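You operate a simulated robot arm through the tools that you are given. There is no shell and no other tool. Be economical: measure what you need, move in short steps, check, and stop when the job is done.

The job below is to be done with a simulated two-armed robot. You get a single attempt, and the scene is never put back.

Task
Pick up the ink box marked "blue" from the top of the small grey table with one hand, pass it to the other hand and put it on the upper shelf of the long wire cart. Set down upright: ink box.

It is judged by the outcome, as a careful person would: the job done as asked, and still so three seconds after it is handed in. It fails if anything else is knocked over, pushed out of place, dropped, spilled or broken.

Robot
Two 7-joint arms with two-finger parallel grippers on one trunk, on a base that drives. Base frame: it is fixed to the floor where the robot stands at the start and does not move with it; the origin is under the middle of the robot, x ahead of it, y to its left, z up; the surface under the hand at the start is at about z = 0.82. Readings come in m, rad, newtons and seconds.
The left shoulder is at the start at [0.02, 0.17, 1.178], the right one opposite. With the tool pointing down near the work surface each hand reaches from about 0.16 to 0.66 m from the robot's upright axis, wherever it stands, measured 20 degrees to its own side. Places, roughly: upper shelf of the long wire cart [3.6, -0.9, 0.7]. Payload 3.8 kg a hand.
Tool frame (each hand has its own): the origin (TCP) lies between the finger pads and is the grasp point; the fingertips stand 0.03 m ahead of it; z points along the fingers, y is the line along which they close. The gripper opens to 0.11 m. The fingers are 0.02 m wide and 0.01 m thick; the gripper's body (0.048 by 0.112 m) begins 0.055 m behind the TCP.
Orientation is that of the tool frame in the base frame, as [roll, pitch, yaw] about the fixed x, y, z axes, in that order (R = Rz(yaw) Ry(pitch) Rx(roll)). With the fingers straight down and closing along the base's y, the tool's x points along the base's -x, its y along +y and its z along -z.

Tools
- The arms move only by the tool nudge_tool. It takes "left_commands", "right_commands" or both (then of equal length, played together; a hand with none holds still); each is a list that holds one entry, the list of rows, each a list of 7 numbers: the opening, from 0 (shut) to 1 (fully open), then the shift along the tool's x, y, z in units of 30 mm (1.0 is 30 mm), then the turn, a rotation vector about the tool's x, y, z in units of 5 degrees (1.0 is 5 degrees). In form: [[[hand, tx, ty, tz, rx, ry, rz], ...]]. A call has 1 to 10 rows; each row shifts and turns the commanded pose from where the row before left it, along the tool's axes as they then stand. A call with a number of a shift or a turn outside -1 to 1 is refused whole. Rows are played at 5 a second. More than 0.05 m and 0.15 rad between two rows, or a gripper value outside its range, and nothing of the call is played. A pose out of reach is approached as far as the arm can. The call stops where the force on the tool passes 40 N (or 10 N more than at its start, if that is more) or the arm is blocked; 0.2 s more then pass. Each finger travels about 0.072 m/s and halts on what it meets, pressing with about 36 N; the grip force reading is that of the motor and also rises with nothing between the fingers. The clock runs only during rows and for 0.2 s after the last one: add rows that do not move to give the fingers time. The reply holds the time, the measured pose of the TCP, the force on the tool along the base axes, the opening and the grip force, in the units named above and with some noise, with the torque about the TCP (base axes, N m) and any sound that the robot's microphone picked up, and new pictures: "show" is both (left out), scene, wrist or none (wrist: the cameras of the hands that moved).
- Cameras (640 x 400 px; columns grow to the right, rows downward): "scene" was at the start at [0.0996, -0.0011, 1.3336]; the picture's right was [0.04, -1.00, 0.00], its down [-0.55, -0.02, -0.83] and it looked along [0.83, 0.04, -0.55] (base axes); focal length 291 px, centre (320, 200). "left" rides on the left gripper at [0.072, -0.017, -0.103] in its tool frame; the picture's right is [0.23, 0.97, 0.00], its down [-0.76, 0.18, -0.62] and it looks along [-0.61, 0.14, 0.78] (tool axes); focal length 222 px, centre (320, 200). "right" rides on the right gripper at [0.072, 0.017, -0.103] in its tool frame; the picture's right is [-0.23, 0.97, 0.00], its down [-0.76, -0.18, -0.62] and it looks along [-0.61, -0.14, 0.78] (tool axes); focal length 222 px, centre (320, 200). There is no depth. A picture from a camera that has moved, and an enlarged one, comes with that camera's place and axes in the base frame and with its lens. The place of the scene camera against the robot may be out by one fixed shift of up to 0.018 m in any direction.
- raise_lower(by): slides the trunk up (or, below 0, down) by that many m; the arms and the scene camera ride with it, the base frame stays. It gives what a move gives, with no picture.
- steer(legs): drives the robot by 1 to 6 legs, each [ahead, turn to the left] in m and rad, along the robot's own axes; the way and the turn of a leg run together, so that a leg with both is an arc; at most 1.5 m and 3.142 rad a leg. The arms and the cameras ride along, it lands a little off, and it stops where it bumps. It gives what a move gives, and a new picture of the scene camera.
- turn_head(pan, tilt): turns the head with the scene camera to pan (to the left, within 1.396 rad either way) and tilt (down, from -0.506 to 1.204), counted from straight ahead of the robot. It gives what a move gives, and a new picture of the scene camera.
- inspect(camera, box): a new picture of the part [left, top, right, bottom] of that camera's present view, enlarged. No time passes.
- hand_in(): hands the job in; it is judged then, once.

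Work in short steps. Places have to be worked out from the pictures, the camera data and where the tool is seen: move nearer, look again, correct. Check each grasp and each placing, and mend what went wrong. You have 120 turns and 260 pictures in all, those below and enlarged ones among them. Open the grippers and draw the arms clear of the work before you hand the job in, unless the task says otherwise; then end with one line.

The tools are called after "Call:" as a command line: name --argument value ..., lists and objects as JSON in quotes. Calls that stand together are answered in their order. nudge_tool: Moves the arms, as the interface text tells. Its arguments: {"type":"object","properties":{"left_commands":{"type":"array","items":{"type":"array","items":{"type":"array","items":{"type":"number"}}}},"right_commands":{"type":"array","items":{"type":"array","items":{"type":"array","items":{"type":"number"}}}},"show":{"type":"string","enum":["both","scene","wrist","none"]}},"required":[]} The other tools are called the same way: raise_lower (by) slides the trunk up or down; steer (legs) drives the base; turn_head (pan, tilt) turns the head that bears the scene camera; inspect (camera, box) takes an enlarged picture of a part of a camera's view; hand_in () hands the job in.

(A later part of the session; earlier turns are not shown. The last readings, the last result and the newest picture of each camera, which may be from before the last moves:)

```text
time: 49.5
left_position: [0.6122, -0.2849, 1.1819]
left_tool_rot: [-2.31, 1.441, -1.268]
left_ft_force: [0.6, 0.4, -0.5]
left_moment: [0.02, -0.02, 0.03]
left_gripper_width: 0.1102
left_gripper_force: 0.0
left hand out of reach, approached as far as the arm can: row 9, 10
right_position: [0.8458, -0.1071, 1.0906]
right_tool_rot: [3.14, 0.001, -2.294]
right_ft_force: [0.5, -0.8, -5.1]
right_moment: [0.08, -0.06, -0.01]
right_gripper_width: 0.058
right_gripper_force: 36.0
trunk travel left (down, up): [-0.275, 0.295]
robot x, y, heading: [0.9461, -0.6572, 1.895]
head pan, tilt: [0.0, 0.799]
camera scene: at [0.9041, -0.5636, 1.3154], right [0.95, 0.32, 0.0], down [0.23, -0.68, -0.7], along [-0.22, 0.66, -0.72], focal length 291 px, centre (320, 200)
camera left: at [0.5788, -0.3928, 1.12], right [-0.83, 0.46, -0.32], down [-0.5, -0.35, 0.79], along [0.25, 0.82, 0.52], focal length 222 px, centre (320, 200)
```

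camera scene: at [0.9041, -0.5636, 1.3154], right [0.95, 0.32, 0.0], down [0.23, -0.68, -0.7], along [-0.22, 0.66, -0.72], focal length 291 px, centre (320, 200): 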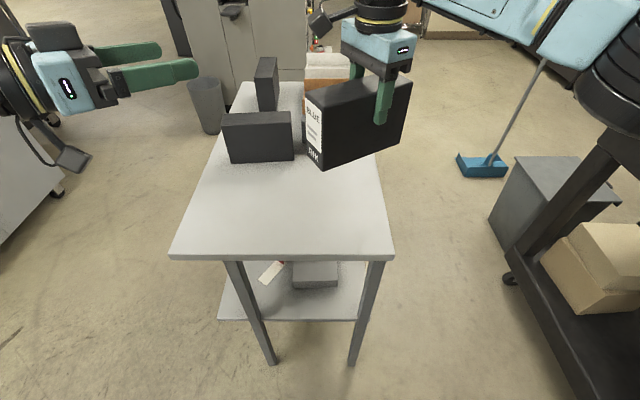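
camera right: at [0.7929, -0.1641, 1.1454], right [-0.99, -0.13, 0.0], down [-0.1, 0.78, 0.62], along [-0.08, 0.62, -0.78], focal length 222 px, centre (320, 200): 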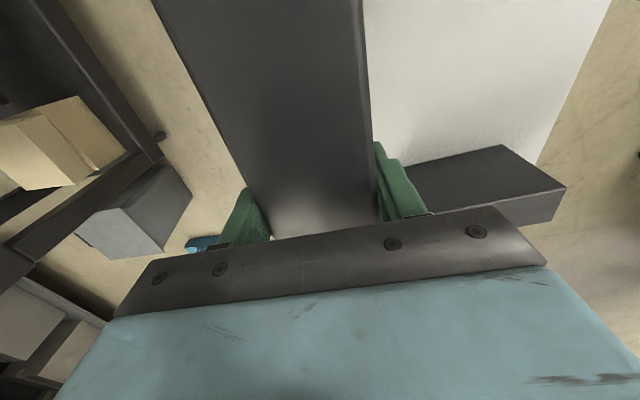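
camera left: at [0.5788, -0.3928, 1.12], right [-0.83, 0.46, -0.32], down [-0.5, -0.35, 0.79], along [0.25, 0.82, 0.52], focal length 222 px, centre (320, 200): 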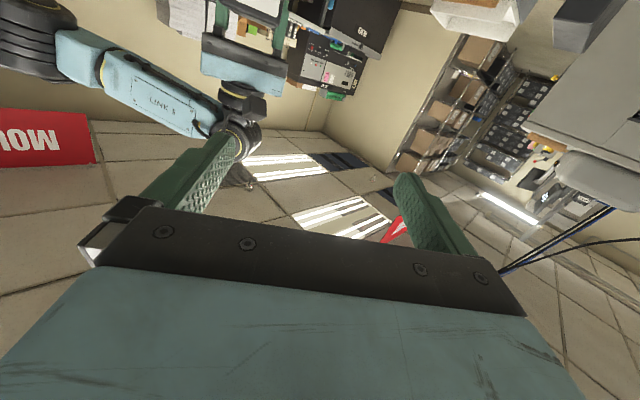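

The left hand points about 11° off the box axis and a few degrees off level. I'll correct the orientation while moving to the pre-grasp point near (0.727,-0.242,1.085).

Call:
nudge_tool --left_commands '[[[1, 0.63, -0.45, 0.69, 0.44, -0.18, 0.24], [1, 0.63, -0.45, 0.69, 0.44, -0.18, 0.24], [1, 0.63, -0.45, 0.69, 0.44, -0.18, 0.24], [1, 0.63, -0.45, 0.69, 0.44, -0.18, 0.24], [1, 0.63, -0.45, 0.69, 0.44, -0.18, 0.24]]]'

```text
time: 50.6
left_position: [0.7315, -0.2491, 1.0873]
left_tool_rot: [1.546, 1.57, 2.381]
left_ft_force: [0.7, 0.0, -0.1]
left_moment: [0.02, 0.03, -0.03]
left_gripper_width: 0.1102
left_gripper_force: 0.0
right_position: [0.8469, -0.108, 1.0896]
right_tool_rot: [3.141, 0.002, -2.293]
right_ft_force: [0.8, -0.5, -5.4]
right_moment: [0.06, -0.08, 0.01]
right_gripper_width: 0.0577
right_gripper_force: 36.0
trunk travel left (down, up): [-0.275, 0.295]
robot x, y, heading: [0.9483, -0.6582, 1.898]
head pan, tilt: [0.0, 0.799]
camera scene: at [0.9042, -0.5634, 1.3154], right [0.95, 0.32, 0.0], down [0.23, -0.68, -0.7], along [-0.22, 0.66, -0.72], focal length 291 px, centre (320, 200)
camera left: at [0.6745, -0.3373, 1.0136], right [-0.72, 0.65, -0.23], down [-0.55, -0.34, 0.76], along [0.42, 0.67, 0.61], focal length 222 px, centre (320, 200)
```

scene: 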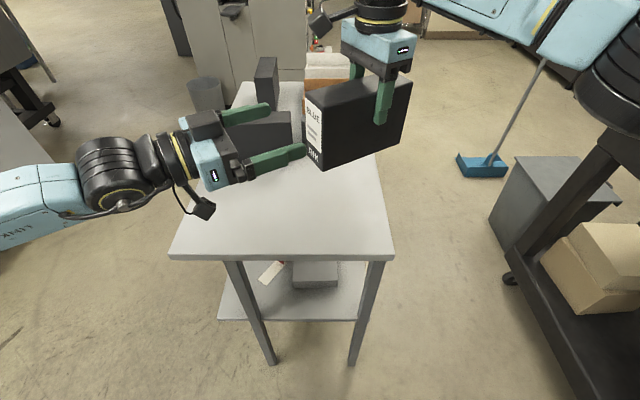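
left: 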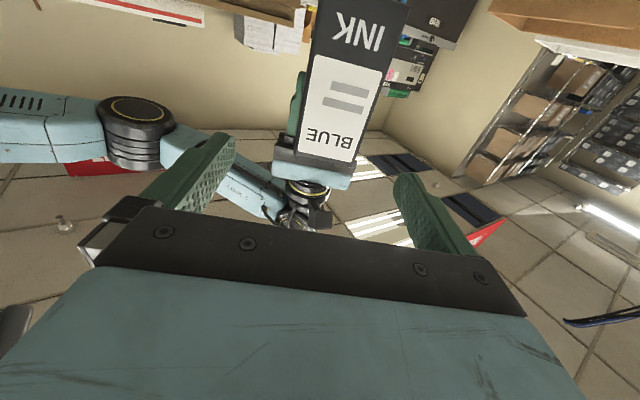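

The hand is level and aligned. The box is about 8 mm to the left of the tool axis, so I'll shift left and advance in two steps.

Call:
nudge_tool --left_commands '[[[1, 0.2, 0.27, 0.5, 0.1, 0, 0], [1, 0, 0, 0.7, 0, 0, 0], [1, 0, 0, 0.7, 0, 0, 0]]]'

```text
time: 51.5
left_position: [0.7652, -0.1991, 1.0813]
left_tool_rot: [2.956, 1.569, -2.505]
left_ft_force: [-0.6, -0.3, 0.6]
left_moment: [0.0, -0.03, -0.01]
left_gripper_width: 0.11
left_gripper_force: 0.1
right_position: [0.846, -0.1069, 1.0894]
right_tool_rot: [-3.14, 0.001, -2.293]
right_ft_force: [0.3, -0.5, -5.2]
right_moment: [0.04, -0.05, 0.03]
right_gripper_width: 0.0579
right_gripper_force: 35.1
trunk travel left (down, up): [-0.275, 0.295]
robot x, y, heading: [0.9484, -0.6536, 1.895]
head pan, tilt: [0.0, 0.799]
camera scene: at [0.9042, -0.5634, 1.3153], right [0.95, 0.32, 0.0], down [0.23, -0.68, -0.7], along [-0.22, 0.66, -0.72], focal length 291 px, centre (320, 200)
camera left: at [0.708, -0.2884, 1.0078], right [-0.72, 0.66, -0.23], down [-0.55, -0.34, 0.76], along [0.43, 0.67, 0.61], focal length 222 px, centre (320, 200)
```

scene: 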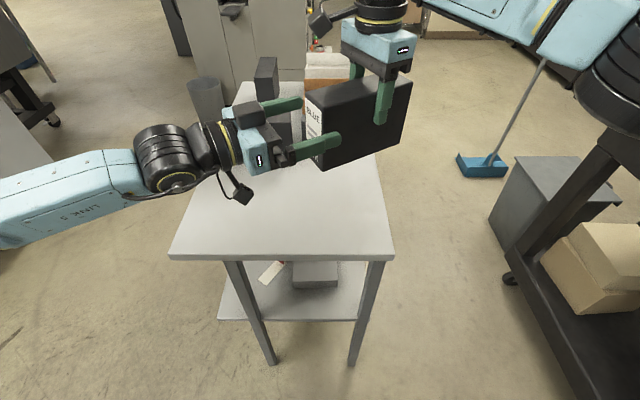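
left: 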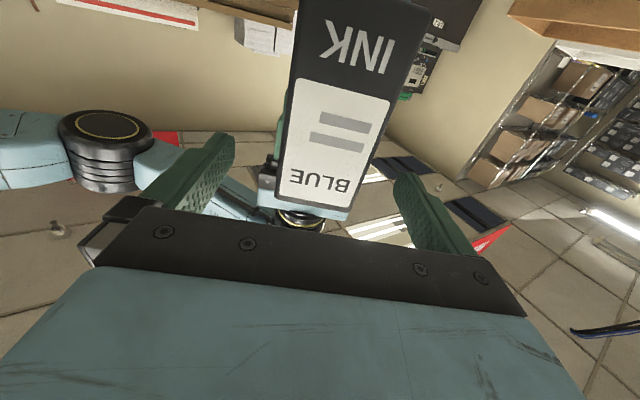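

Well centred between the fingers. I'll advance about 6 cm more, then close.

Call:
nudge_tool --left_commands '[[[1, 0, 0, 0.7, 0, 0, 0], [1, 0, 0, 0.7, 0, 0, 0], [1, 0, 0, 0.5, 0, 0, 0], [0, 0, 0, 0, 0, 0, 0], [0, 0, 0, 0, 0, 0, 0], [0, 0, 0, 0, 0, 0, 0], [0, 0, 0, 0, 0, 0, 0], [0, 0, 0, 0, 0, 0, 0]]]'

```text
time: 53.2
left_position: [0.7997, -0.1588, 1.0799]
left_tool_rot: [2.582, 1.57, -2.873]
left_ft_force: [-4.5, 16.9, -0.2]
left_moment: [-0.09, -0.11, 2.52]
left_gripper_width: 0.0586
left_gripper_force: 35.9
right_position: [0.8452, -0.1092, 1.0893]
right_tool_rot: [-3.14, -0.002, -2.293]
right_ft_force: [3.5, -15.8, -4.9]
right_moment: [-0.08, 0.0, -1.54]
right_gripper_width: 0.0578
right_gripper_force: 35.6
trunk travel left (down, up): [-0.275, 0.295]
robot x, y, heading: [0.9452, -0.6567, 1.897]
head pan, tilt: [0.0, 0.799]
camera scene: at [0.9039, -0.5639, 1.3154], right [0.95, 0.32, 0.0], down [0.23, -0.68, -0.7], along [-0.22, 0.66, -0.72], focal length 291 px, centre (320, 200)
camera left: at [0.7436, -0.2476, 1.0068], right [-0.72, 0.66, -0.23], down [-0.55, -0.34, 0.76], along [0.43, 0.67, 0.61], focal length 222 px, centre (320, 200)
```

scene: 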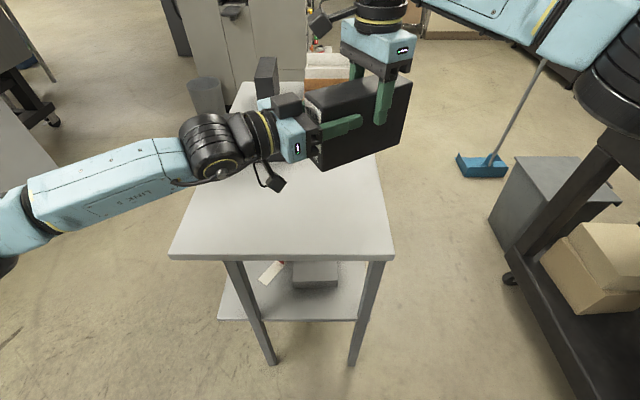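
left: 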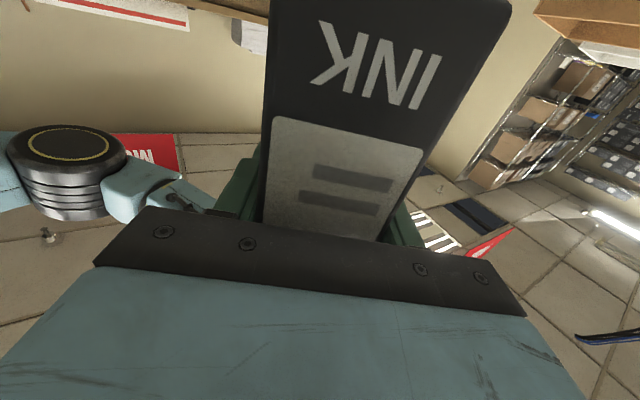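

Both hands hold the box, with a little internal strain. I'll open the right hand, then lift it away.

Call:
nudge_tool --right_commands '[[[0.3, 0, 0, 0, 0, 0, 0], [1, 0, 0, 0, 0, 0, 0], [1, 0, 0, 0, 0, 0, 0], [1, 0, 0, 0, 0, 0, 0], [1, 0, 0, -0.8, 0, 0, 0], [1, 0, 0, -1, 0, 0, 0], [1, 0, 0, -1, 0, 0, 0]]]' --show "scene"

```text
time: 54.9
left_position: [0.8018, -0.1611, 1.0803]
left_tool_rot: [2.094, 1.568, 2.917]
left_ft_force: [0.2, -0.5, 0.7]
left_moment: [-0.18, 0.16, 0.0]
left_gripper_width: 0.0579
left_gripper_force: 36.0
right_position: [0.8463, -0.1076, 1.1741]
right_tool_rot: [-3.14, 0.0, -2.293]
right_ft_force: [-1.2, 0.7, 0.0]
right_moment: [-0.03, 0.0, -0.02]
right_gripper_width: 0.1102
right_gripper_force: 0.2
trunk travel left (down, up): [-0.275, 0.295]
robot x, y, heading: [0.9496, -0.6578, 1.9]
head pan, tilt: [0.0, 0.799]
camera scene: at [0.9037, -0.5644, 1.3154], right [0.95, 0.32, 0.0], down [0.23, -0.68, -0.7], along [-0.22, 0.66, -0.72], focal length 291 px, centre (320, 200)
```

scene: 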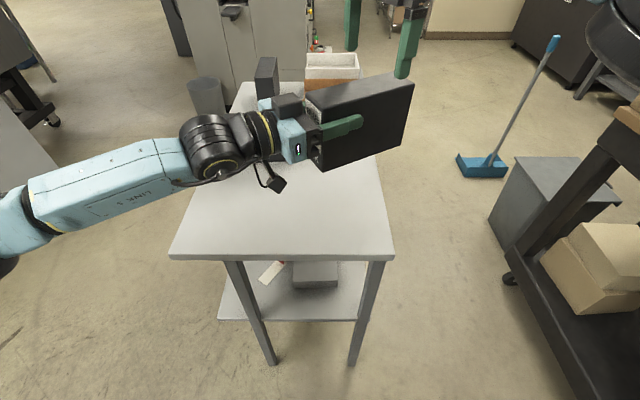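

The left hand holds the box alone. I'll raise the right hand and draw it back to its own side.

Call:
nudge_tool --right_commands '[[[1, 0, 0, -1, 0, 0, 0], [1, 0, -0.5, -0.5, 0, 0, 0], [1, 0, -1, 0, 0, 0, 0], [1, 0, -1, 0, 0, 0, 0], [1, 0, -1, 0, 0, 0, 0], [1, 0, -1, 0, 0, 0, 0], [1, 0, -1, 0, 0, 0, 0], [1, 0, -1, 0, 0, 0, 0], [1, 0, 0, 0, 0, 0, -1], [1, 0, 0, 0, 0, 0, -1]]]' --show "scene"

```text
time: 57.0
left_position: [0.8024, -0.1604, 1.0795]
left_tool_rot: [2.439, 1.569, -3.018]
left_ft_force: [0.8, -0.1, 0.2]
left_moment: [-0.16, 0.13, -0.02]
left_gripper_width: 0.0579
left_gripper_force: 36.3
right_position: [0.9912, -0.2365, 1.2184]
right_tool_rot: [3.141, -0.001, -2.117]
right_ft_force: [0.3, 0.1, 0.4]
right_moment: [0.01, 0.01, -0.03]
right_gripper_width: 0.1098
right_gripper_force: 0.1
trunk travel left (down, up): [-0.275, 0.295]
robot x, y, heading: [0.945, -0.6599, 1.896]
head pan, tilt: [0.0, 0.799]
camera scene: at [0.9042, -0.564, 1.3154], right [0.95, 0.32, 0.0], down [0.23, -0.68, -0.7], along [-0.22, 0.66, -0.72], focal length 291 px, centre (320, 200)
```

scene: 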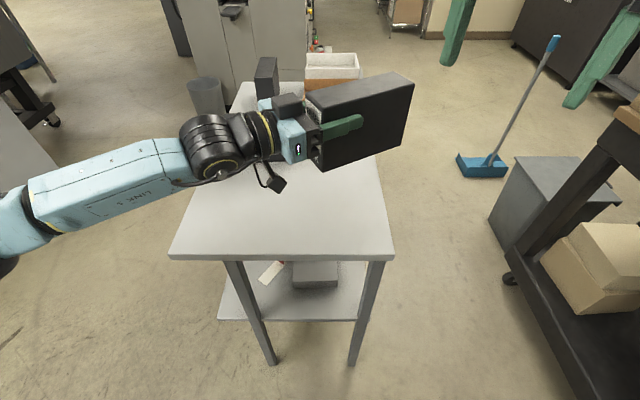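

The box is stable in the left hand. I'll unwind the right wrist and draw it closer.

Call:
nudge_tool --right_commands '[[[1, 0, 0, 0, 0, 0, -1], [1, 0, 0, 0, 0, 0, -1], [1, 0, 0, 0, 0, 0, -1], [1, 0, 0, 0, 0, 0, -1], [1, 0, 0, 0, 0, 0, -1], [1, 0, 0, 0, 0, 0, -1], [1, 0.5, -1, 0.5, 0, 0, -1], [1, 0.5, -1, 0.5, 0, 0, -1], [1, 0.5, -1, 0.5, 0, 0, -1], [1, 0.5, -1, 0.5, 0, 0, -1]]]' --show "none"

Call:
turn_head --pan -1.3 --tilt 0.5

```text
time: 59.2
left_position: [0.804, -0.1607, 1.0795]
left_tool_rot: [2.234, 1.57, 3.059]
left_ft_force: [0.2, -0.5, -0.4]
left_moment: [-0.18, 0.18, -0.01]
left_gripper_width: 0.0578
left_gripper_force: 36.4
right_position: [1.1193, -0.2837, 1.1574]
right_tool_rot: [3.141, -0.001, -1.245]
right_ft_force: [0.2, -0.1, 0.2]
right_moment: [-0.02, 0.03, 0.0]
right_gripper_width: 0.1101
right_gripper_force: 0.1
trunk travel left (down, up): [-0.275, 0.295]
robot x, y, heading: [0.9482, -0.6563, 1.894]
head pan, tilt: [0.0, 0.799]
```

```text
time: 60.7
left_position: [0.8021, -0.159, 1.0785]
left_tool_rot: [2.573, 1.569, -2.887]
left_ft_force: [0.5, 0.4, 0.0]
left_moment: [-0.16, 0.18, 0.0]
left_gripper_width: 0.0578
left_gripper_force: 36.0
right_position: [1.1187, -0.283, 1.1586]
right_tool_rot: [-3.141, -0.001, -1.247]
right_ft_force: [-0.1, -0.3, -0.1]
right_moment: [0.01, -0.01, 0.02]
right_gripper_width: 0.1098
right_gripper_force: 0.0
trunk travel left (down, up): [-0.275, 0.295]
robot x, y, heading: [0.947, -0.6579, 1.889]
head pan, tilt: [-1.3, 0.499]
camera scene: at [1.005, -0.5892, 1.3413], right [0.56, -0.83, 0.0], down [-0.4, -0.27, -0.88], along [0.73, 0.49, -0.48], focal length 291 px, centre (320, 200)
```

scene: 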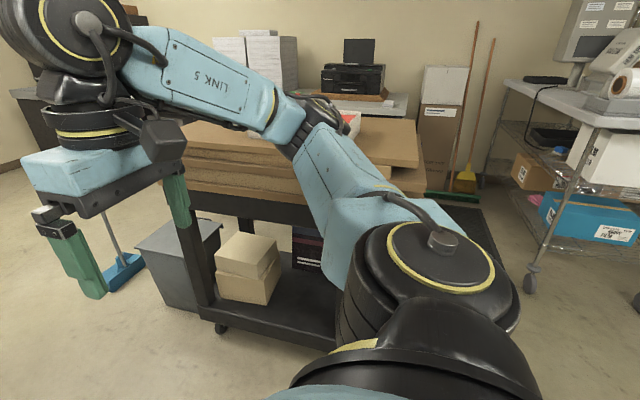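

The right arm is clear. I'll zoom on the wire cart from here before driving.

Call:
inspect --camera "scene" --box '[470, 60, 640, 230]'

Call:
steer --legs '[[-0.08, 0], [0, -1.95]]'

```text
2.35 times, centred on (555, 145) of scene
camera zoom: at [1.005, -0.5892, 1.3413], right [0.56, -0.83, 0.0], down [-0.4, -0.27, -0.88], along [0.73, 0.49, -0.48], focal length 684 px, centre (-233, 329)
```

zoom: 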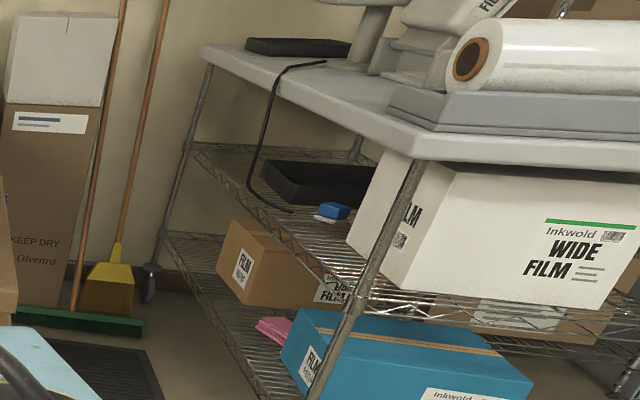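

```text
time: 66.4
left_position: [1.4871, -0.7763, 1.0802]
left_tool_rot: [2.659, 1.57, 1.541]
left_ft_force: [0.2, -0.5, 0.2]
left_moment: [0.2, 0.11, -0.03]
left_gripper_width: 0.0581
left_gripper_force: 36.2
right_position: [1.2566, -1.027, 1.1595]
right_tool_rot: [3.141, 0.0, 3.097]
right_ft_force: [0.3, -0.6, -0.1]
right_moment: [0.03, -0.01, -0.02]
right_gripper_width: 0.11
right_gripper_force: 0.1
trunk travel left (down, up): [-0.275, 0.295]
robot x, y, heading: [0.971, -0.7292, -0.039]
head pan, tilt: [-1.3, 0.499]
camera scene: at [1.004, -0.8266, 1.3414], right [-0.97, -0.22, 0.0], down [-0.11, 0.47, -0.88], along [0.2, -0.86, -0.48], focal length 291 px, centre (320, 200)
```

scene: 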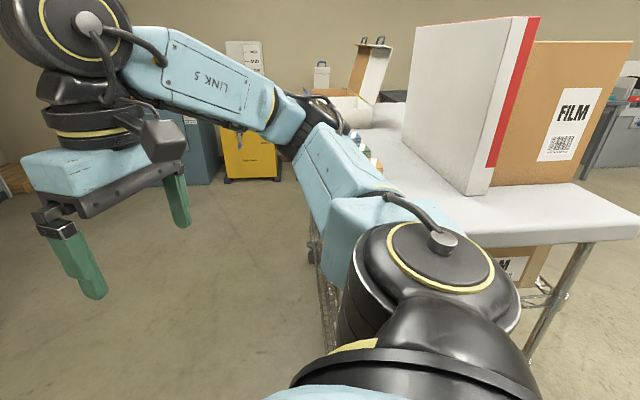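

The shelf's left (+y) side has free space between the white box and the dark case, so I'll approach that side. First I'll drive ahead to open floor and look.

Call:
turn_head --pan 0.1 --tilt 0.4

Call:
steer --legs '[[0.4, 0], [0.6, -0.1]]'

```text
time: 68.0
left_position: [1.4854, -0.7753, 1.0795]
left_tool_rot: [2.777, 1.569, 1.661]
left_ft_force: [0.3, -1.2, 0.5]
left_moment: [0.23, 0.07, 0.02]
left_gripper_width: 0.0579
left_gripper_force: 35.7
right_position: [1.2577, -1.0276, 1.1589]
right_tool_rot: [3.141, 0.0, 3.097]
right_ft_force: [-1.2, 0.0, 0.0]
right_moment: [-0.01, 0.04, -0.01]
right_gripper_width: 0.1098
right_gripper_force: 0.0
trunk travel left (down, up): [-0.275, 0.295]
robot x, y, heading: [0.9717, -0.7335, -0.04]
head pan, tilt: [0.099, 0.4]
camera scene: at [1.0761, -0.7329, 1.3505], right [0.05, -1.0, 0.0], down [-0.39, -0.02, -0.92], along [0.92, 0.05, -0.39], focal length 291 px, centre (320, 200)
```

scene: 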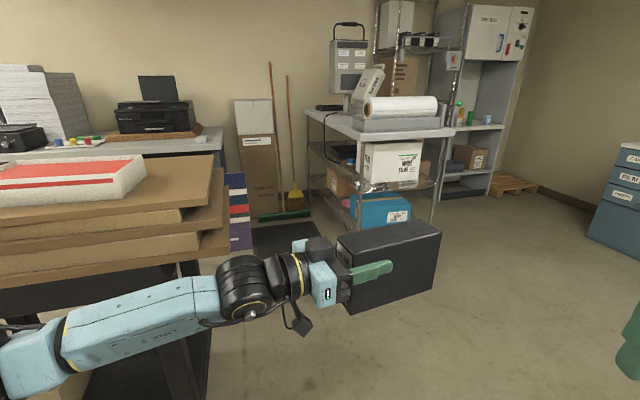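

```text
time: 71.8
left_position: [2.0698, -0.8211, 1.0714]
left_tool_rot: [-2.8, 1.559, 2.342]
left_ft_force: [0.7, 0.2, -5.0]
left_moment: [0.23, 0.08, 0.0]
left_gripper_width: 0.0578
left_gripper_force: 36.3
right_position: [1.8322, -1.0649, 1.1585]
right_tool_rot: [-3.141, -0.001, 3.065]
right_ft_force: [1.2, 0.2, -1.0]
right_moment: [0.01, 0.03, -0.01]
right_gripper_width: 0.1099
right_gripper_force: 0.0
trunk travel left (down, up): [-0.275, 0.295]
robot x, y, heading: [1.554, -0.7613, -0.077]
head pan, tilt: [0.099, 0.4]
stopped in leg 2: the robot was blocked; the commanded pose is now the measured one
camera scene: at [1.6606, -0.7661, 1.3499], right [0.02, -1.0, 0.0], down [-0.39, -0.01, -0.92], along [0.92, 0.02, -0.39], focal length 291 px, centre (320, 200)
```

scene: 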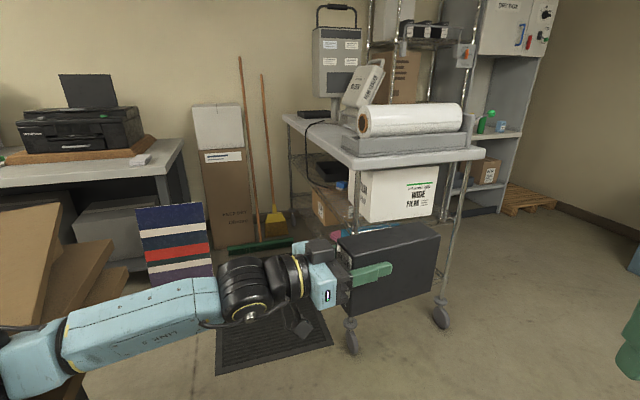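

I was blocked, probably by the left elbow at the board stack. I'll look left before moving.

Call:
turn_head --pan 0.9 --tilt 0.5

```text
time: 72.9
left_position: [2.0679, -0.8208, 1.076]
left_tool_rot: [-2.804, 1.564, 2.333]
left_ft_force: [-0.1, 0.2, -4.8]
left_moment: [0.25, 0.09, 0.03]
left_gripper_width: 0.0581
left_gripper_force: 36.1
right_position: [1.8306, -1.0645, 1.1587]
right_tool_rot: [3.141, 0.0, 3.066]
right_ft_force: [0.1, 0.0, -0.5]
right_moment: [0.01, -0.01, 0.02]
right_gripper_width: 0.11
right_gripper_force: 0.1
trunk travel left (down, up): [-0.275, 0.295]
robot x, y, heading: [1.5545, -0.7558, -0.08]
head pan, tilt: [0.901, 0.499]
camera scene: at [1.6275, -0.7011, 1.3414], right [0.73, -0.68, 0.0], down [-0.33, -0.35, -0.88], along [0.6, 0.64, -0.48], focal length 291 px, centre (320, 200)
```

scene: 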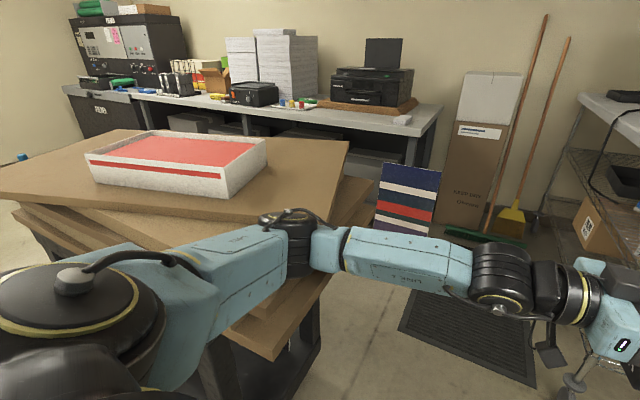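

I need to judge whether the boards moved, so I'll enlarge that area.

Call:
inspect --camera "scene" --box '[180, 110, 420, 370]'

Call:
inspect --camera "scene" --box '[0, 110, 400, 370]'

```text
1.54 times, centred on (300, 240) of scene
camera zoom: at [1.6275, -0.7011, 1.3414], right [0.73, -0.68, 0.0], down [-0.33, -0.35, -0.88], along [0.6, 0.64, -0.48], focal length 447 px, centre (351, 138)
```

zoom: 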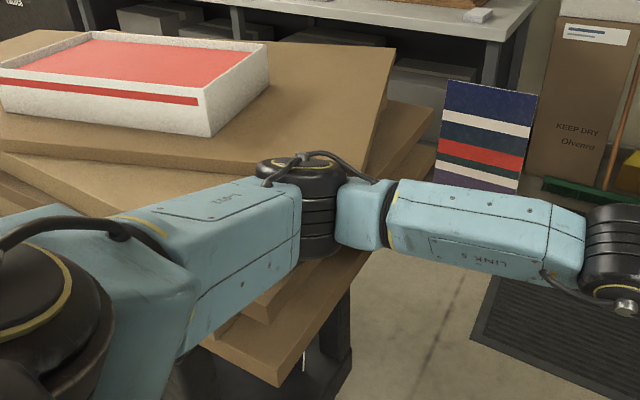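

```text
1.54 times, centred on (200, 240) of scene
camera zoom: at [1.6275, -0.7011, 1.3414], right [0.73, -0.68, 0.0], down [-0.33, -0.35, -0.88], along [0.6, 0.64, -0.48], focal length 447 px, centre (505, 138)
```

zoom: 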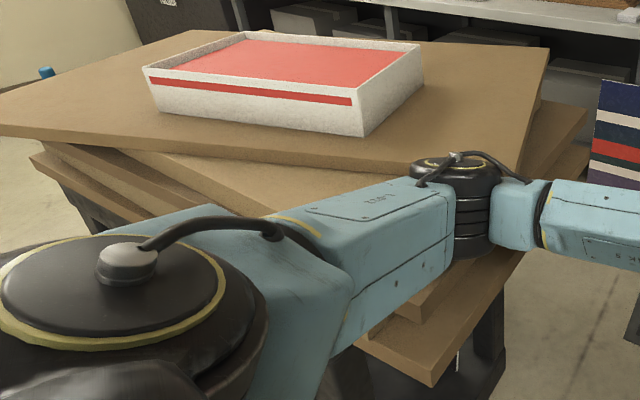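

The top board may have been turned by my elbow. I'll back straight out and retake the earlier viewpoint so the two pictures can be compared.

Call:
steer --legs '[[-0.58, 0.04]]'

Call:
turn_head --pan 0.099 --tilt 0.4

```text
time: 76.2
left_position: [1.4933, -0.7669, 1.0756]
left_tool_rot: [-2.836, 1.563, 2.346]
left_ft_force: [0.1, 0.2, -5.3]
left_moment: [0.19, 0.13, 0.03]
left_gripper_width: 0.058
left_gripper_force: 36.4
right_position: [1.2663, -1.0219, 1.159]
right_tool_rot: [-3.14, 0.0, 3.108]
right_ft_force: [-0.6, 0.0, 0.3]
right_moment: [-0.04, -0.01, -0.04]
right_gripper_width: 0.1102
right_gripper_force: 0.0
trunk travel left (down, up): [-0.275, 0.295]
robot x, y, heading: [0.9755, -0.7348, -0.035]
head pan, tilt: [0.901, 0.499]
camera scene: at [1.048, -0.6664, 1.3414], right [0.76, -0.65, 0.0], down [-0.31, -0.37, -0.88], along [0.57, 0.67, -0.48], focal length 291 px, centre (320, 200)
```

scene: 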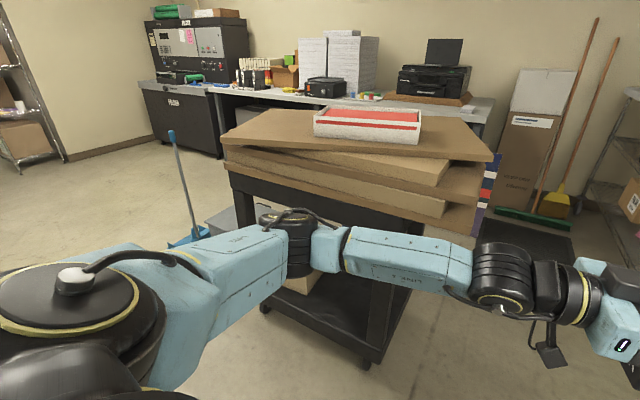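

```text
time: 77.3
left_position: [1.4949, -0.768, 1.0754]
left_tool_rot: [-2.816, 1.564, 2.367]
left_ft_force: [-0.2, 0.5, -4.6]
left_moment: [0.18, 0.13, -0.02]
left_gripper_width: 0.0581
left_gripper_force: 36.3
right_position: [1.2687, -1.0225, 1.1584]
right_tool_rot: [3.141, 0.0, 3.109]
right_ft_force: [-0.1, -1.0, -0.6]
right_moment: [0.01, -0.05, -0.01]
right_gripper_width: 0.11
right_gripper_force: 0.1
trunk travel left (down, up): [-0.275, 0.295]
robot x, y, heading: [0.9773, -0.7291, -0.037]
head pan, tilt: [0.099, 0.4]
camera scene: at [1.0822, -0.7295, 1.3505], right [0.07, -1.0, 0.0], down [-0.39, -0.03, -0.92], along [0.92, 0.06, -0.39], focal length 291 px, centre (320, 200)
```

scene: 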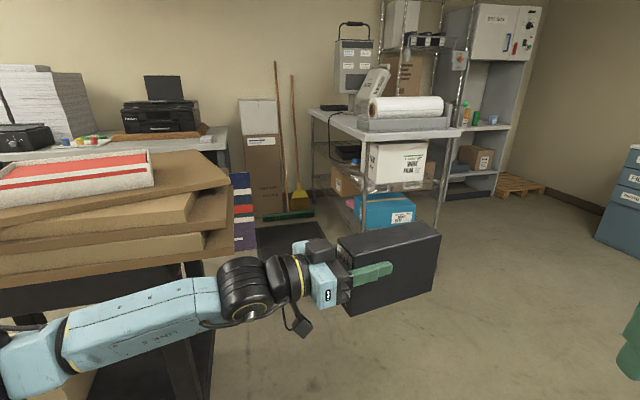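

I'll enlarge the stack from this same viewpoint to compare it with the earlier picture.

Call:
inspect --camera "scene" --box '[0, 120, 260, 290]'

```text
2.35 times, centred on (130, 205) of scene
camera zoom: at [1.0822, -0.7295, 1.3505], right [0.07, -1.0, 0.0], down [-0.39, -0.03, -0.92], along [0.92, 0.06, -0.39], focal length 684 px, centre (767, 188)
```

zoom: 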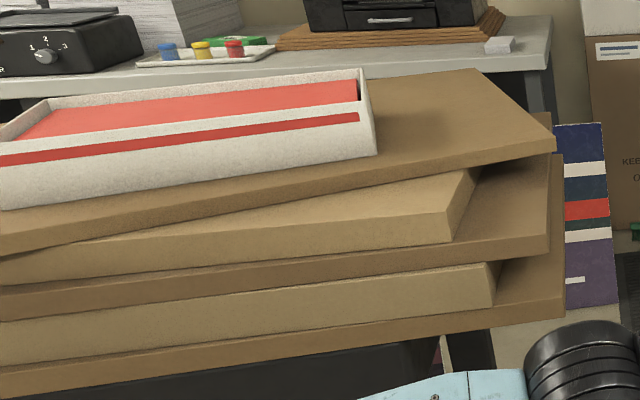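

The top board was turned about 16° CCW, nearly about its centre, and I'll turn it back after the box is placed. To pass safely I'll raise the trunk so the elbow clears the stack, and keep further right.

Call:
raise_lower --by 0.28

Call:
steer --legs '[[0.25, -0.15], [0.9, 0.0]]'

```text
time: 80.2
left_position: [1.4938, -0.7669, 1.3556]
left_tool_rot: [-2.806, 1.563, 2.376]
left_ft_force: [0.6, 0.3, -4.4]
left_moment: [0.22, 0.12, 0.01]
left_gripper_width: 0.058
left_gripper_force: 36.1
right_position: [1.2684, -1.0218, 1.4393]
right_tool_rot: [3.141, 0.002, 3.108]
right_ft_force: [-0.4, 0.2, -0.2]
right_moment: [0.01, 0.03, 0.03]
right_gripper_width: 0.1099
right_gripper_force: 0.0
trunk travel left (down, up): [-0.555, 0.015]
robot x, y, heading: [0.9752, -0.7303, -0.031]
head pan, tilt: [0.099, 0.4]
```

```text
time: 86.3
left_position: [2.6196, -1.0289, 1.3551]
left_tool_rot: [-2.812, 1.564, 2.229]
left_ft_force: [0.1, -0.8, -5.1]
left_moment: [0.19, 0.11, -0.01]
left_gripper_width: 0.0579
left_gripper_force: 36.0
right_position: [2.3605, -1.2486, 1.4392]
right_tool_rot: [-3.14, 0.0, 2.966]
right_ft_force: [-0.3, 1.4, -0.1]
right_moment: [0.0, 0.02, 0.0]
right_gripper_width: 0.1102
right_gripper_force: 0.1
trunk travel left (down, up): [-0.555, 0.015]
robot x, y, heading: [2.1168, -0.9214, -0.176]
head pan, tilt: [0.099, 0.4]
camera scene: at [2.2189, -0.9342, 1.6305], right [-0.08, -1.0, 0.0], down [-0.39, 0.03, -0.92], along [0.92, -0.07, -0.39], focal length 291 px, centre (320, 200)
```

scene: 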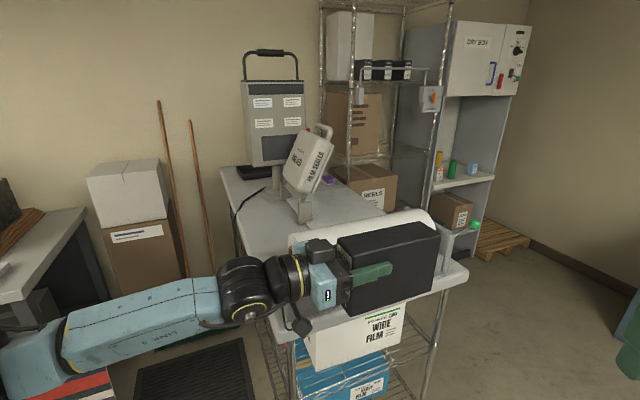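

The REELS box is on the rack behind the cart, so the cart's right side may be free and mat-free. I'll drive to the right-front and look at that side.

Call:
steer --legs '[[0, -1.2], [0.75, 0], [0, 1.5]]'

```text
time: 97.1
left_position: [2.7568, -1.6345, 1.3561]
left_tool_rot: [-2.815, 1.561, 2.484]
left_ft_force: [0.4, 0.2, -5.0]
left_moment: [0.21, 0.12, 0.02]
left_gripper_width: 0.058
left_gripper_force: 36.0
right_position: [2.5605, -1.9138, 1.439]
right_tool_rot: [3.141, 0.0, -3.06]
right_ft_force: [0.5, -0.6, -1.2]
right_moment: [0.03, 0.0, -0.05]
right_gripper_width: 0.1103
right_gripper_force: 0.1
trunk travel left (down, up): [-0.555, 0.015]
robot x, y, heading: [2.2413, -1.6572, 0.084]
head pan, tilt: [0.099, 0.4]
camera scene: at [2.343, -1.6429, 1.6305], right [0.18, -0.98, 0.0], down [-0.38, -0.07, -0.92], along [0.91, 0.17, -0.39], focal length 291 px, centre (320, 200)
```

scene: 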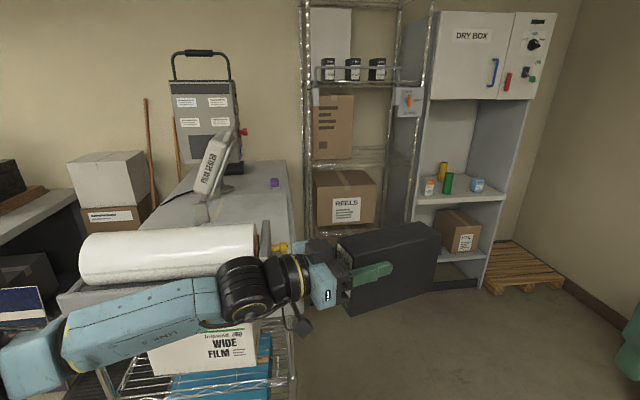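

I'll lower the trunk to look under the cart top along its right side.

Call:
raise_lower --by -0.4

Call:
turn_head --pan 0.3 --tilt 0.3

```text
time: 100.9
left_position: [2.7574, -1.6344, 0.9564]
left_tool_rot: [-2.832, 1.562, 2.466]
left_ft_force: [-0.2, 0.3, -5.0]
left_moment: [0.21, 0.12, 0.01]
left_gripper_width: 0.0577
left_gripper_force: 35.9
right_position: [2.5616, -1.9118, 1.0382]
right_tool_rot: [3.141, 0.0, -3.061]
right_ft_force: [-0.1, 0.1, 0.5]
right_moment: [0.03, 0.02, 0.01]
right_gripper_width: 0.1098
right_gripper_force: 0.1
trunk travel left (down, up): [-0.155, 0.415]
robot x, y, heading: [2.2416, -1.6627, 0.083]
head pan, tilt: [0.099, 0.4]
```

```text
time: 101.6
left_position: [2.7568, -1.6361, 0.9551]
left_tool_rot: [-2.832, 1.561, 2.464]
left_ft_force: [-1.2, 0.3, -4.6]
left_moment: [0.19, 0.11, -0.01]
left_gripper_width: 0.0576
left_gripper_force: 35.9
right_position: [2.5612, -1.9134, 1.0392]
right_tool_rot: [-3.14, 0.0, -3.06]
right_ft_force: [-1.0, 0.2, -0.4]
right_moment: [0.02, -0.03, -0.05]
right_gripper_width: 0.11
right_gripper_force: 0.0
trunk travel left (down, up): [-0.155, 0.415]
robot x, y, heading: [2.2404, -1.6547, 0.083]
head pan, tilt: [0.3, 0.3]
camera scene: at [2.3384, -1.6249, 1.2397], right [0.37, -0.93, 0.0], down [-0.27, -0.11, -0.96], along [0.89, 0.36, -0.3], focal length 291 px, centre (320, 200)
```

scene: 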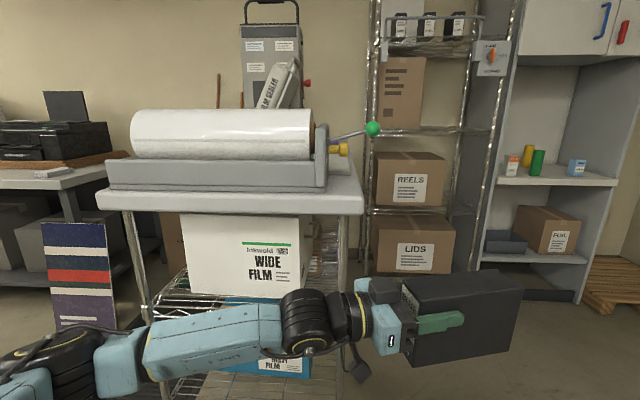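

I'll zoom on the space to the right of the white box on the upper shelf.

Call:
inspect --camera "scene" --box '[270, 190, 390, 310]'

Call:
steer --legs '[[0, -1.1], [0.45, 0], [0, 1.3]]'

```text
3.33 times, centred on (330, 250) of scene
camera zoom: at [2.3384, -1.6249, 1.2397], right [0.37, -0.93, 0.0], down [-0.27, -0.11, -0.96], along [0.89, 0.36, -0.3], focal length 969 px, centre (287, 33)
```

zoom: 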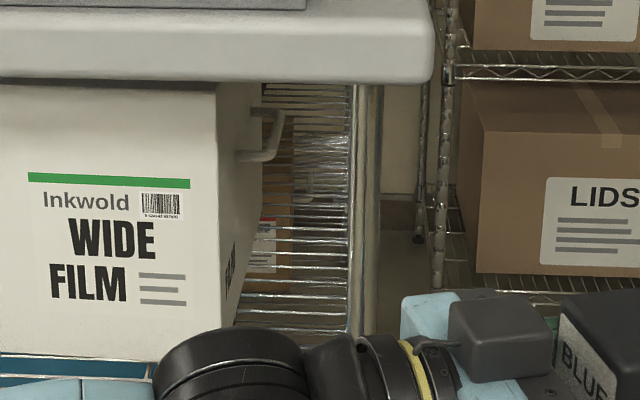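

```text
time: 110.3
left_position: [2.9783, -1.9294, 0.9545]
left_tool_rot: [-2.834, 1.562, 2.638]
left_ft_force: [0.1, 0.2, -5.8]
left_moment: [0.15, 0.15, -0.01]
left_gripper_width: 0.0578
left_gripper_force: 36.2
right_position: [2.835, -2.2375, 1.0401]
right_tool_rot: [3.141, 0.001, -2.885]
right_ft_force: [0.7, 0.5, 0.2]
right_moment: [0.01, 0.01, 0.02]
right_gripper_width: 0.1102
right_gripper_force: 0.2
trunk travel left (down, up): [-0.155, 0.415]
robot x, y, heading: [2.473, -2.0397, 0.258]
head pan, tilt: [0.3, 0.3]
camera scene: at [2.5633, -1.9904, 1.2397], right [0.53, -0.85, 0.0], down [-0.25, -0.16, -0.96], along [0.81, 0.51, -0.3], focal length 291 px, centre (320, 200)
```

scene: 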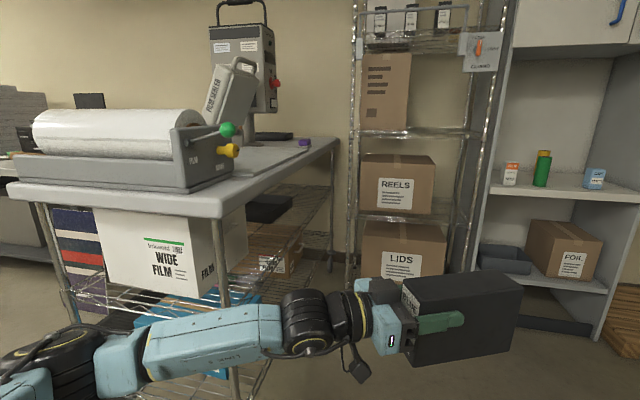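

The upper shelf's right strip (about 0.2 m) beside and beyond the white box is empty, so that's where the box goes. Here in open space I'll extend the left hand and start turning it back to point straight ahead.

Call:
nudge_tool --left_commands '[[[0, 0, 0.94, -0.13, 0, 0, 0], [0, 0, 0.94, -0.13, 0, 0, 0], [0, 0, 0.94, -0.13, 0, 0, 0], [0, 0, 0.94, -0.13, 0, 0, 0], [0, 0, 0, 0, -1, 0, 0], [0, 0, 0, 0, -1, 0, 0], [0, 0, 0, 0, -1, 0, 0], [0, 0, 0, 0, -1, 0, 0], [0, 0, 0, 0, -1, 0, 0], [0, 0, 0, 0, -1, 0, 0]]]' --show "scene"

```text
time: 112.5
left_position: [3.0505, -1.8409, 0.9548]
left_tool_rot: [2.912, 1.561, 2.625]
left_ft_force: [-0.1, -0.2, -4.0]
left_moment: [0.08, 0.25, -0.02]
left_gripper_width: 0.0579
left_gripper_force: 35.6
right_position: [2.8322, -2.2383, 1.0385]
right_tool_rot: [-3.141, -0.001, -2.886]
right_ft_force: [0.8, 0.5, 0.0]
right_moment: [0.05, -0.02, 0.01]
right_gripper_width: 0.1101
right_gripper_force: 0.1
trunk travel left (down, up): [-0.155, 0.415]
robot x, y, heading: [2.4717, -2.0374, 0.255]
head pan, tilt: [0.3, 0.3]
camera scene: at [2.5634, -1.9911, 1.2398], right [0.53, -0.85, 0.0], down [-0.25, -0.16, -0.96], along [0.81, 0.51, -0.3], focal length 291 px, centre (320, 200)
```

scene: 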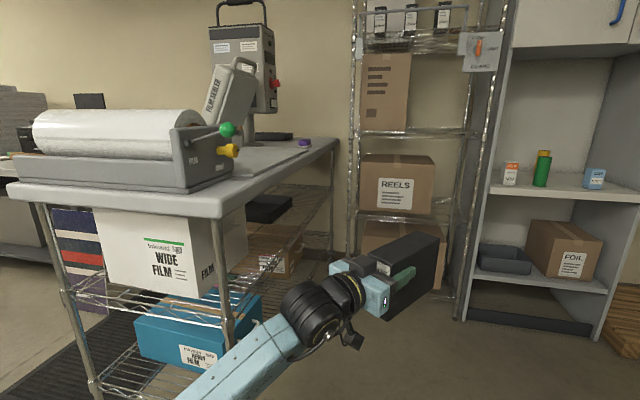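

That works. I'll continue turning the hand to about +8° relative to straight ahead.

Call:
nudge_tool --left_commands '[[[0, 0, 0, 0, -1, 0, 0], [0, 0, 0, 0, -1, 0, 0], [0, 0, 0, 0, -1, 0, 0], [0, 0, 0, 0, -1, 0, 0], [0, 0, 0, 0, -1, 0, 0], [0, 0, 0, 0, -1, 0, 0], [0, 0, 0, 0, -1, 0, 0], [0, 0, 0, 0, -0.7, 0, 0]]]'

```text
time: 114.3
left_position: [3.0493, -1.8394, 0.9557]
left_tool_rot: [2.895, 1.562, 2.649]
left_ft_force: [-0.5, -0.3, -4.9]
left_moment: [0.07, 0.25, -0.01]
left_gripper_width: 0.0578
left_gripper_force: 35.5
left hand out of reach, approached as far as the arm can: row 2, 3, 4, 5, 6, 7, 8
right_position: [2.8327, -2.2379, 1.0376]
right_tool_rot: [-3.141, -0.001, -2.885]
right_ft_force: [0.2, 0.4, 0.5]
right_moment: [0.02, 0.0, 0.0]
right_gripper_width: 0.1102
right_gripper_force: 0.0
trunk travel left (down, up): [-0.155, 0.415]
robot x, y, heading: [2.4714, -2.0405, 0.259]
head pan, tilt: [0.3, 0.3]
camera scene: at [2.5634, -1.9904, 1.2397], right [0.53, -0.85, 0.0], down [-0.25, -0.16, -0.96], along [0.81, 0.51, -0.3], focal length 291 px, centre (320, 200)
camera left: at [2.9451, -1.8325, 0.8833], right [0.23, 0.95, -0.23], down [-0.56, 0.32, 0.77], along [0.8, -0.05, 0.6], focal length 222 px, centre (320, 200)
```

scene: 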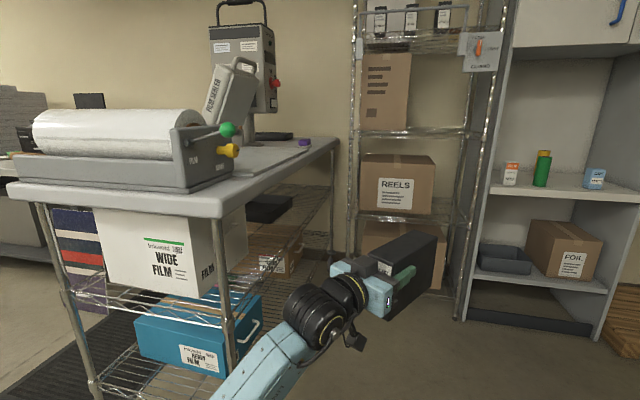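
left: 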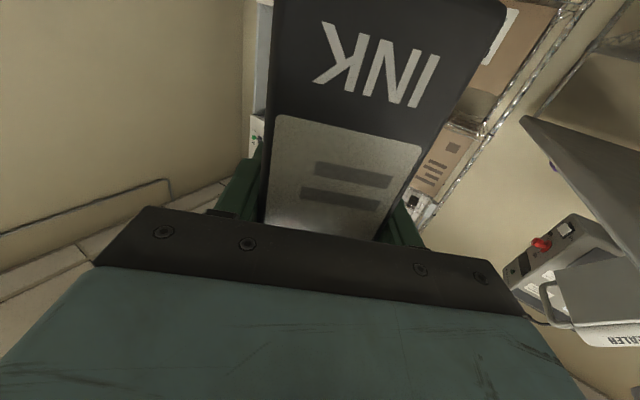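

The wrist is at its limit at about -29°. I'll shift the hand to the left in front of its shoulder and see whether it turns further.

Call:
nudge_tool --left_commands '[[[0, 0, 0.87, -0.48, 0, 0, 0], [0, 0, 0.87, -0.48, 0, 0, 0], [0, 0, 0.87, -0.48, 0, 0, 0], [0, 0, 0.87, -0.48, 0, 0, 0], [0, 0, 0, 0, -1, 0, 0], [0, 0, 0, 0, -1, 0, 0], [0, 0, 0, 0, -1, 0, 0], [0, 0, 0, 0, -1, 0, 0]]]' --show "none"

```text
time: 116.1
left_position: [3.0173, -1.7121, 0.9501]
left_tool_rot: [2.96, 1.561, 2.928]
left_ft_force: [0.6, -0.8, -5.5]
left_moment: [0.0, 0.27, -0.02]
left_gripper_width: 0.0579
left_gripper_force: 36.0
left hand out of reach, approached as far as the arm can: row 7, 8
right_position: [2.8331, -2.2388, 1.0394]
right_tool_rot: [-3.14, -0.001, -2.885]
right_ft_force: [-0.7, 0.6, -0.4]
right_moment: [-0.03, -0.01, -0.03]
right_gripper_width: 0.1101
right_gripper_force: 0.3
trunk travel left (down, up): [-0.155, 0.415]
robot x, y, heading: [2.4755, -2.0408, 0.251]
head pan, tilt: [0.3, 0.3]
```

The hand now points -16° relative. I'll lower it with the arm rather than the trunk and see whether the wrist can turn further there.

Call:
nudge_tool --left_commands '[[[0, 0.9, 0, 0, 0, 0, 0], [0, 0.9, 0, 0, 0, 0, 0], [0, 0.9, 0, 0, 0, 0, 0], [0, 0.9, 0, 0, 0, 0, 0], [0, 0.6, 0, 0, 0, 0, 0], [0, 0, 0, 0, -1, 0, 0], [0, 0, 0, 0, -1, 0, 0], [0, 0, 0, 0, -1, 0, 0], [0, 0, 0, 0, -1, 0, 0]]]' --show "scene"

```text
time: 118.1
left_position: [3.016, -1.6991, 0.8264]
left_tool_rot: [-2.984, 1.56, -3.025]
left_ft_force: [0.5, -0.4, -5.4]
left_moment: [0.01, 0.25, 0.03]
left_gripper_width: 0.0579
left_gripper_force: 35.5
left hand out of reach, approached as far as the arm can: row 3, 5, 6, 7, 8, 9
right_position: [2.8334, -2.2373, 1.0392]
right_tool_rot: [3.141, 0.0, -2.886]
right_ft_force: [-0.2, 1.5, 0.6]
right_moment: [-0.01, 0.0, 0.0]
right_gripper_width: 0.1101
right_gripper_force: 0.1
trunk travel left (down, up): [-0.155, 0.415]
robot x, y, heading: [2.4727, -2.0372, 0.256]
head pan, tilt: [0.3, 0.3]
camera scene: at [2.5633, -1.9903, 1.2397], right [0.53, -0.85, 0.0], down [-0.25, -0.16, -0.96], along [0.81, 0.51, -0.3], focal length 291 px, centre (320, 200)
```

scene: 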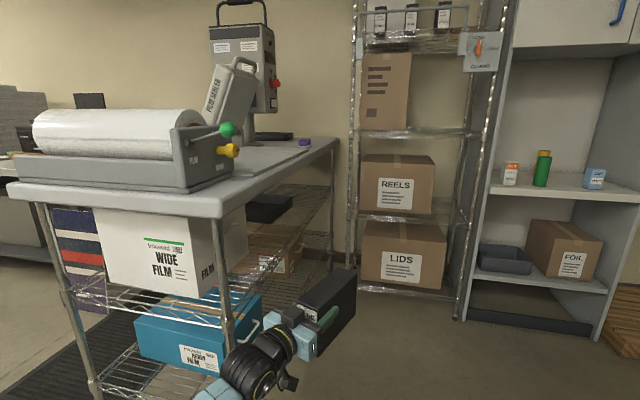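

Lower is worse, so I'll bring the hand back up and later lower the trunk instead. I'll also retry the turn.

Call:
nudge_tool --left_commands '[[[0, -0.9, 0, 0, 0, 0, 0], [0, -0.9, 0, 0, 0, 0, 0], [0, -0.9, 0, 0, 0, 0, 0], [0, -0.9, 0, 0, 0, 0, 0], [0, -0.9, 0, 0, 0, 0, 0], [0, -0.9, 0, 0, 0, 0, 0], [0, 0, 0, 0, -1, 0, 0], [0, 0, 0, 0, -1, 0, 0], [0, 0, 0, 0, -1, 0, 0]]]' --show "none"

```text
time: 120.1
left_position: [3.0174, -1.6991, 0.9861]
left_tool_rot: [-2.965, 1.561, -2.968]
left_ft_force: [-0.5, -0.9, -5.3]
left_moment: [0.05, 0.22, 0.0]
left_gripper_width: 0.058
left_gripper_force: 36.2
left hand out of reach, approached as far as the arm can: row 8, 9
right_position: [2.8333, -2.2365, 1.039]
right_tool_rot: [3.141, 0.0, -2.886]
right_ft_force: [-1.0, 0.0, 0.3]
right_moment: [-0.01, 0.02, 0.01]
right_gripper_width: 0.1103
right_gripper_force: 0.1
trunk travel left (down, up): [-0.155, 0.415]
robot x, y, heading: [2.4743, -2.038, 0.256]
head pan, tilt: [0.3, 0.3]
```

The hand is level at about -15° relative, f≈0.61 and l≈0.19. I'll drive to open floor beside the cart's right side and turn to face it.

Call:
steer --legs '[[0, -0.47], [0.9, 0], [0, 2.03]]'

Call:
turn_head --pan 0.0 --tilt 0.45

```text
time: 131.1
left_position: [3.0387, -1.6795, 0.9864]
left_tool_rot: [-2.969, 1.559, -1.406]
left_ft_force: [0.4, 0.9, -4.6]
left_moment: [-0.26, 0.02, -0.01]
left_gripper_width: 0.0578
left_gripper_force: 35.9
right_position: [3.5758, -1.8674, 1.0385]
right_tool_rot: [3.141, 0.0, -1.324]
right_ft_force: [0.6, 0.6, -0.9]
right_moment: [0.0, -0.01, 0.02]
right_gripper_width: 0.1102
right_gripper_force: 0.0
trunk travel left (down, up): [-0.155, 0.415]
robot x, y, heading: [3.3746, -2.2275, 1.82]
head pan, tilt: [0.3, 0.3]
camera scene: at [3.3109, -2.1313, 1.2397], right [0.85, 0.52, 0.0], down [0.15, -0.25, -0.96], along [-0.5, 0.81, -0.3], focal length 291 px, centre (320, 200)
```

scene: 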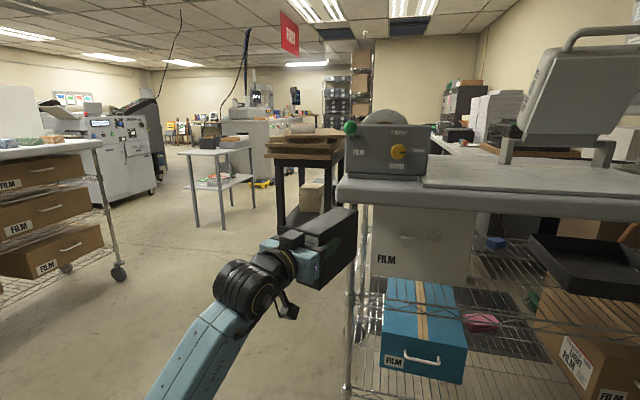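

```text
time: 131.9
left_position: [3.0393, -1.6791, 0.9853]
left_tool_rot: [-2.983, 1.559, -1.422]
left_ft_force: [0.0, -0.7, -4.1]
left_moment: [-0.26, 0.02, -0.01]
left_gripper_width: 0.058
left_gripper_force: 36.0
right_position: [3.5752, -1.8678, 1.0399]
right_tool_rot: [-3.14, -0.002, -1.323]
right_ft_force: [0.2, -0.9, 0.0]
right_moment: [-0.01, 0.01, 0.03]
right_gripper_width: 0.1099
right_gripper_force: 0.0
trunk travel left (down, up): [-0.155, 0.415]
robot x, y, heading: [3.3756, -2.2266, 1.822]
head pan, tilt: [0.0, 0.45]
camera scene: at [3.337, -2.1219, 1.2258], right [0.97, 0.25, 0.0], down [0.11, -0.42, -0.9], along [-0.22, 0.87, -0.44], focal length 291 px, centre (320, 200)
```

scene: 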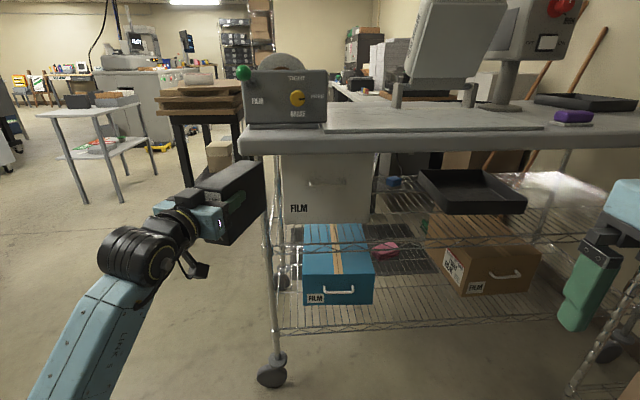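

I have a clear view of the free right strip. I'll zoom to measure the shelf rail height and the posts.

Call:
inspect --camera "scene" --box '[240, 130, 560, 320]'

```text
2.00 times, centred on (400, 225) of scene
camera zoom: at [3.337, -2.1219, 1.2258], right [0.97, 0.25, 0.0], down [0.11, -0.42, -0.9], along [-0.22, 0.87, -0.44], focal length 582 px, centre (160, 150)
```

zoom: 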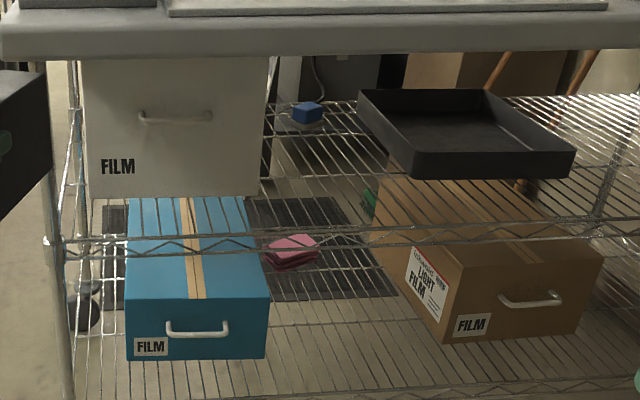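

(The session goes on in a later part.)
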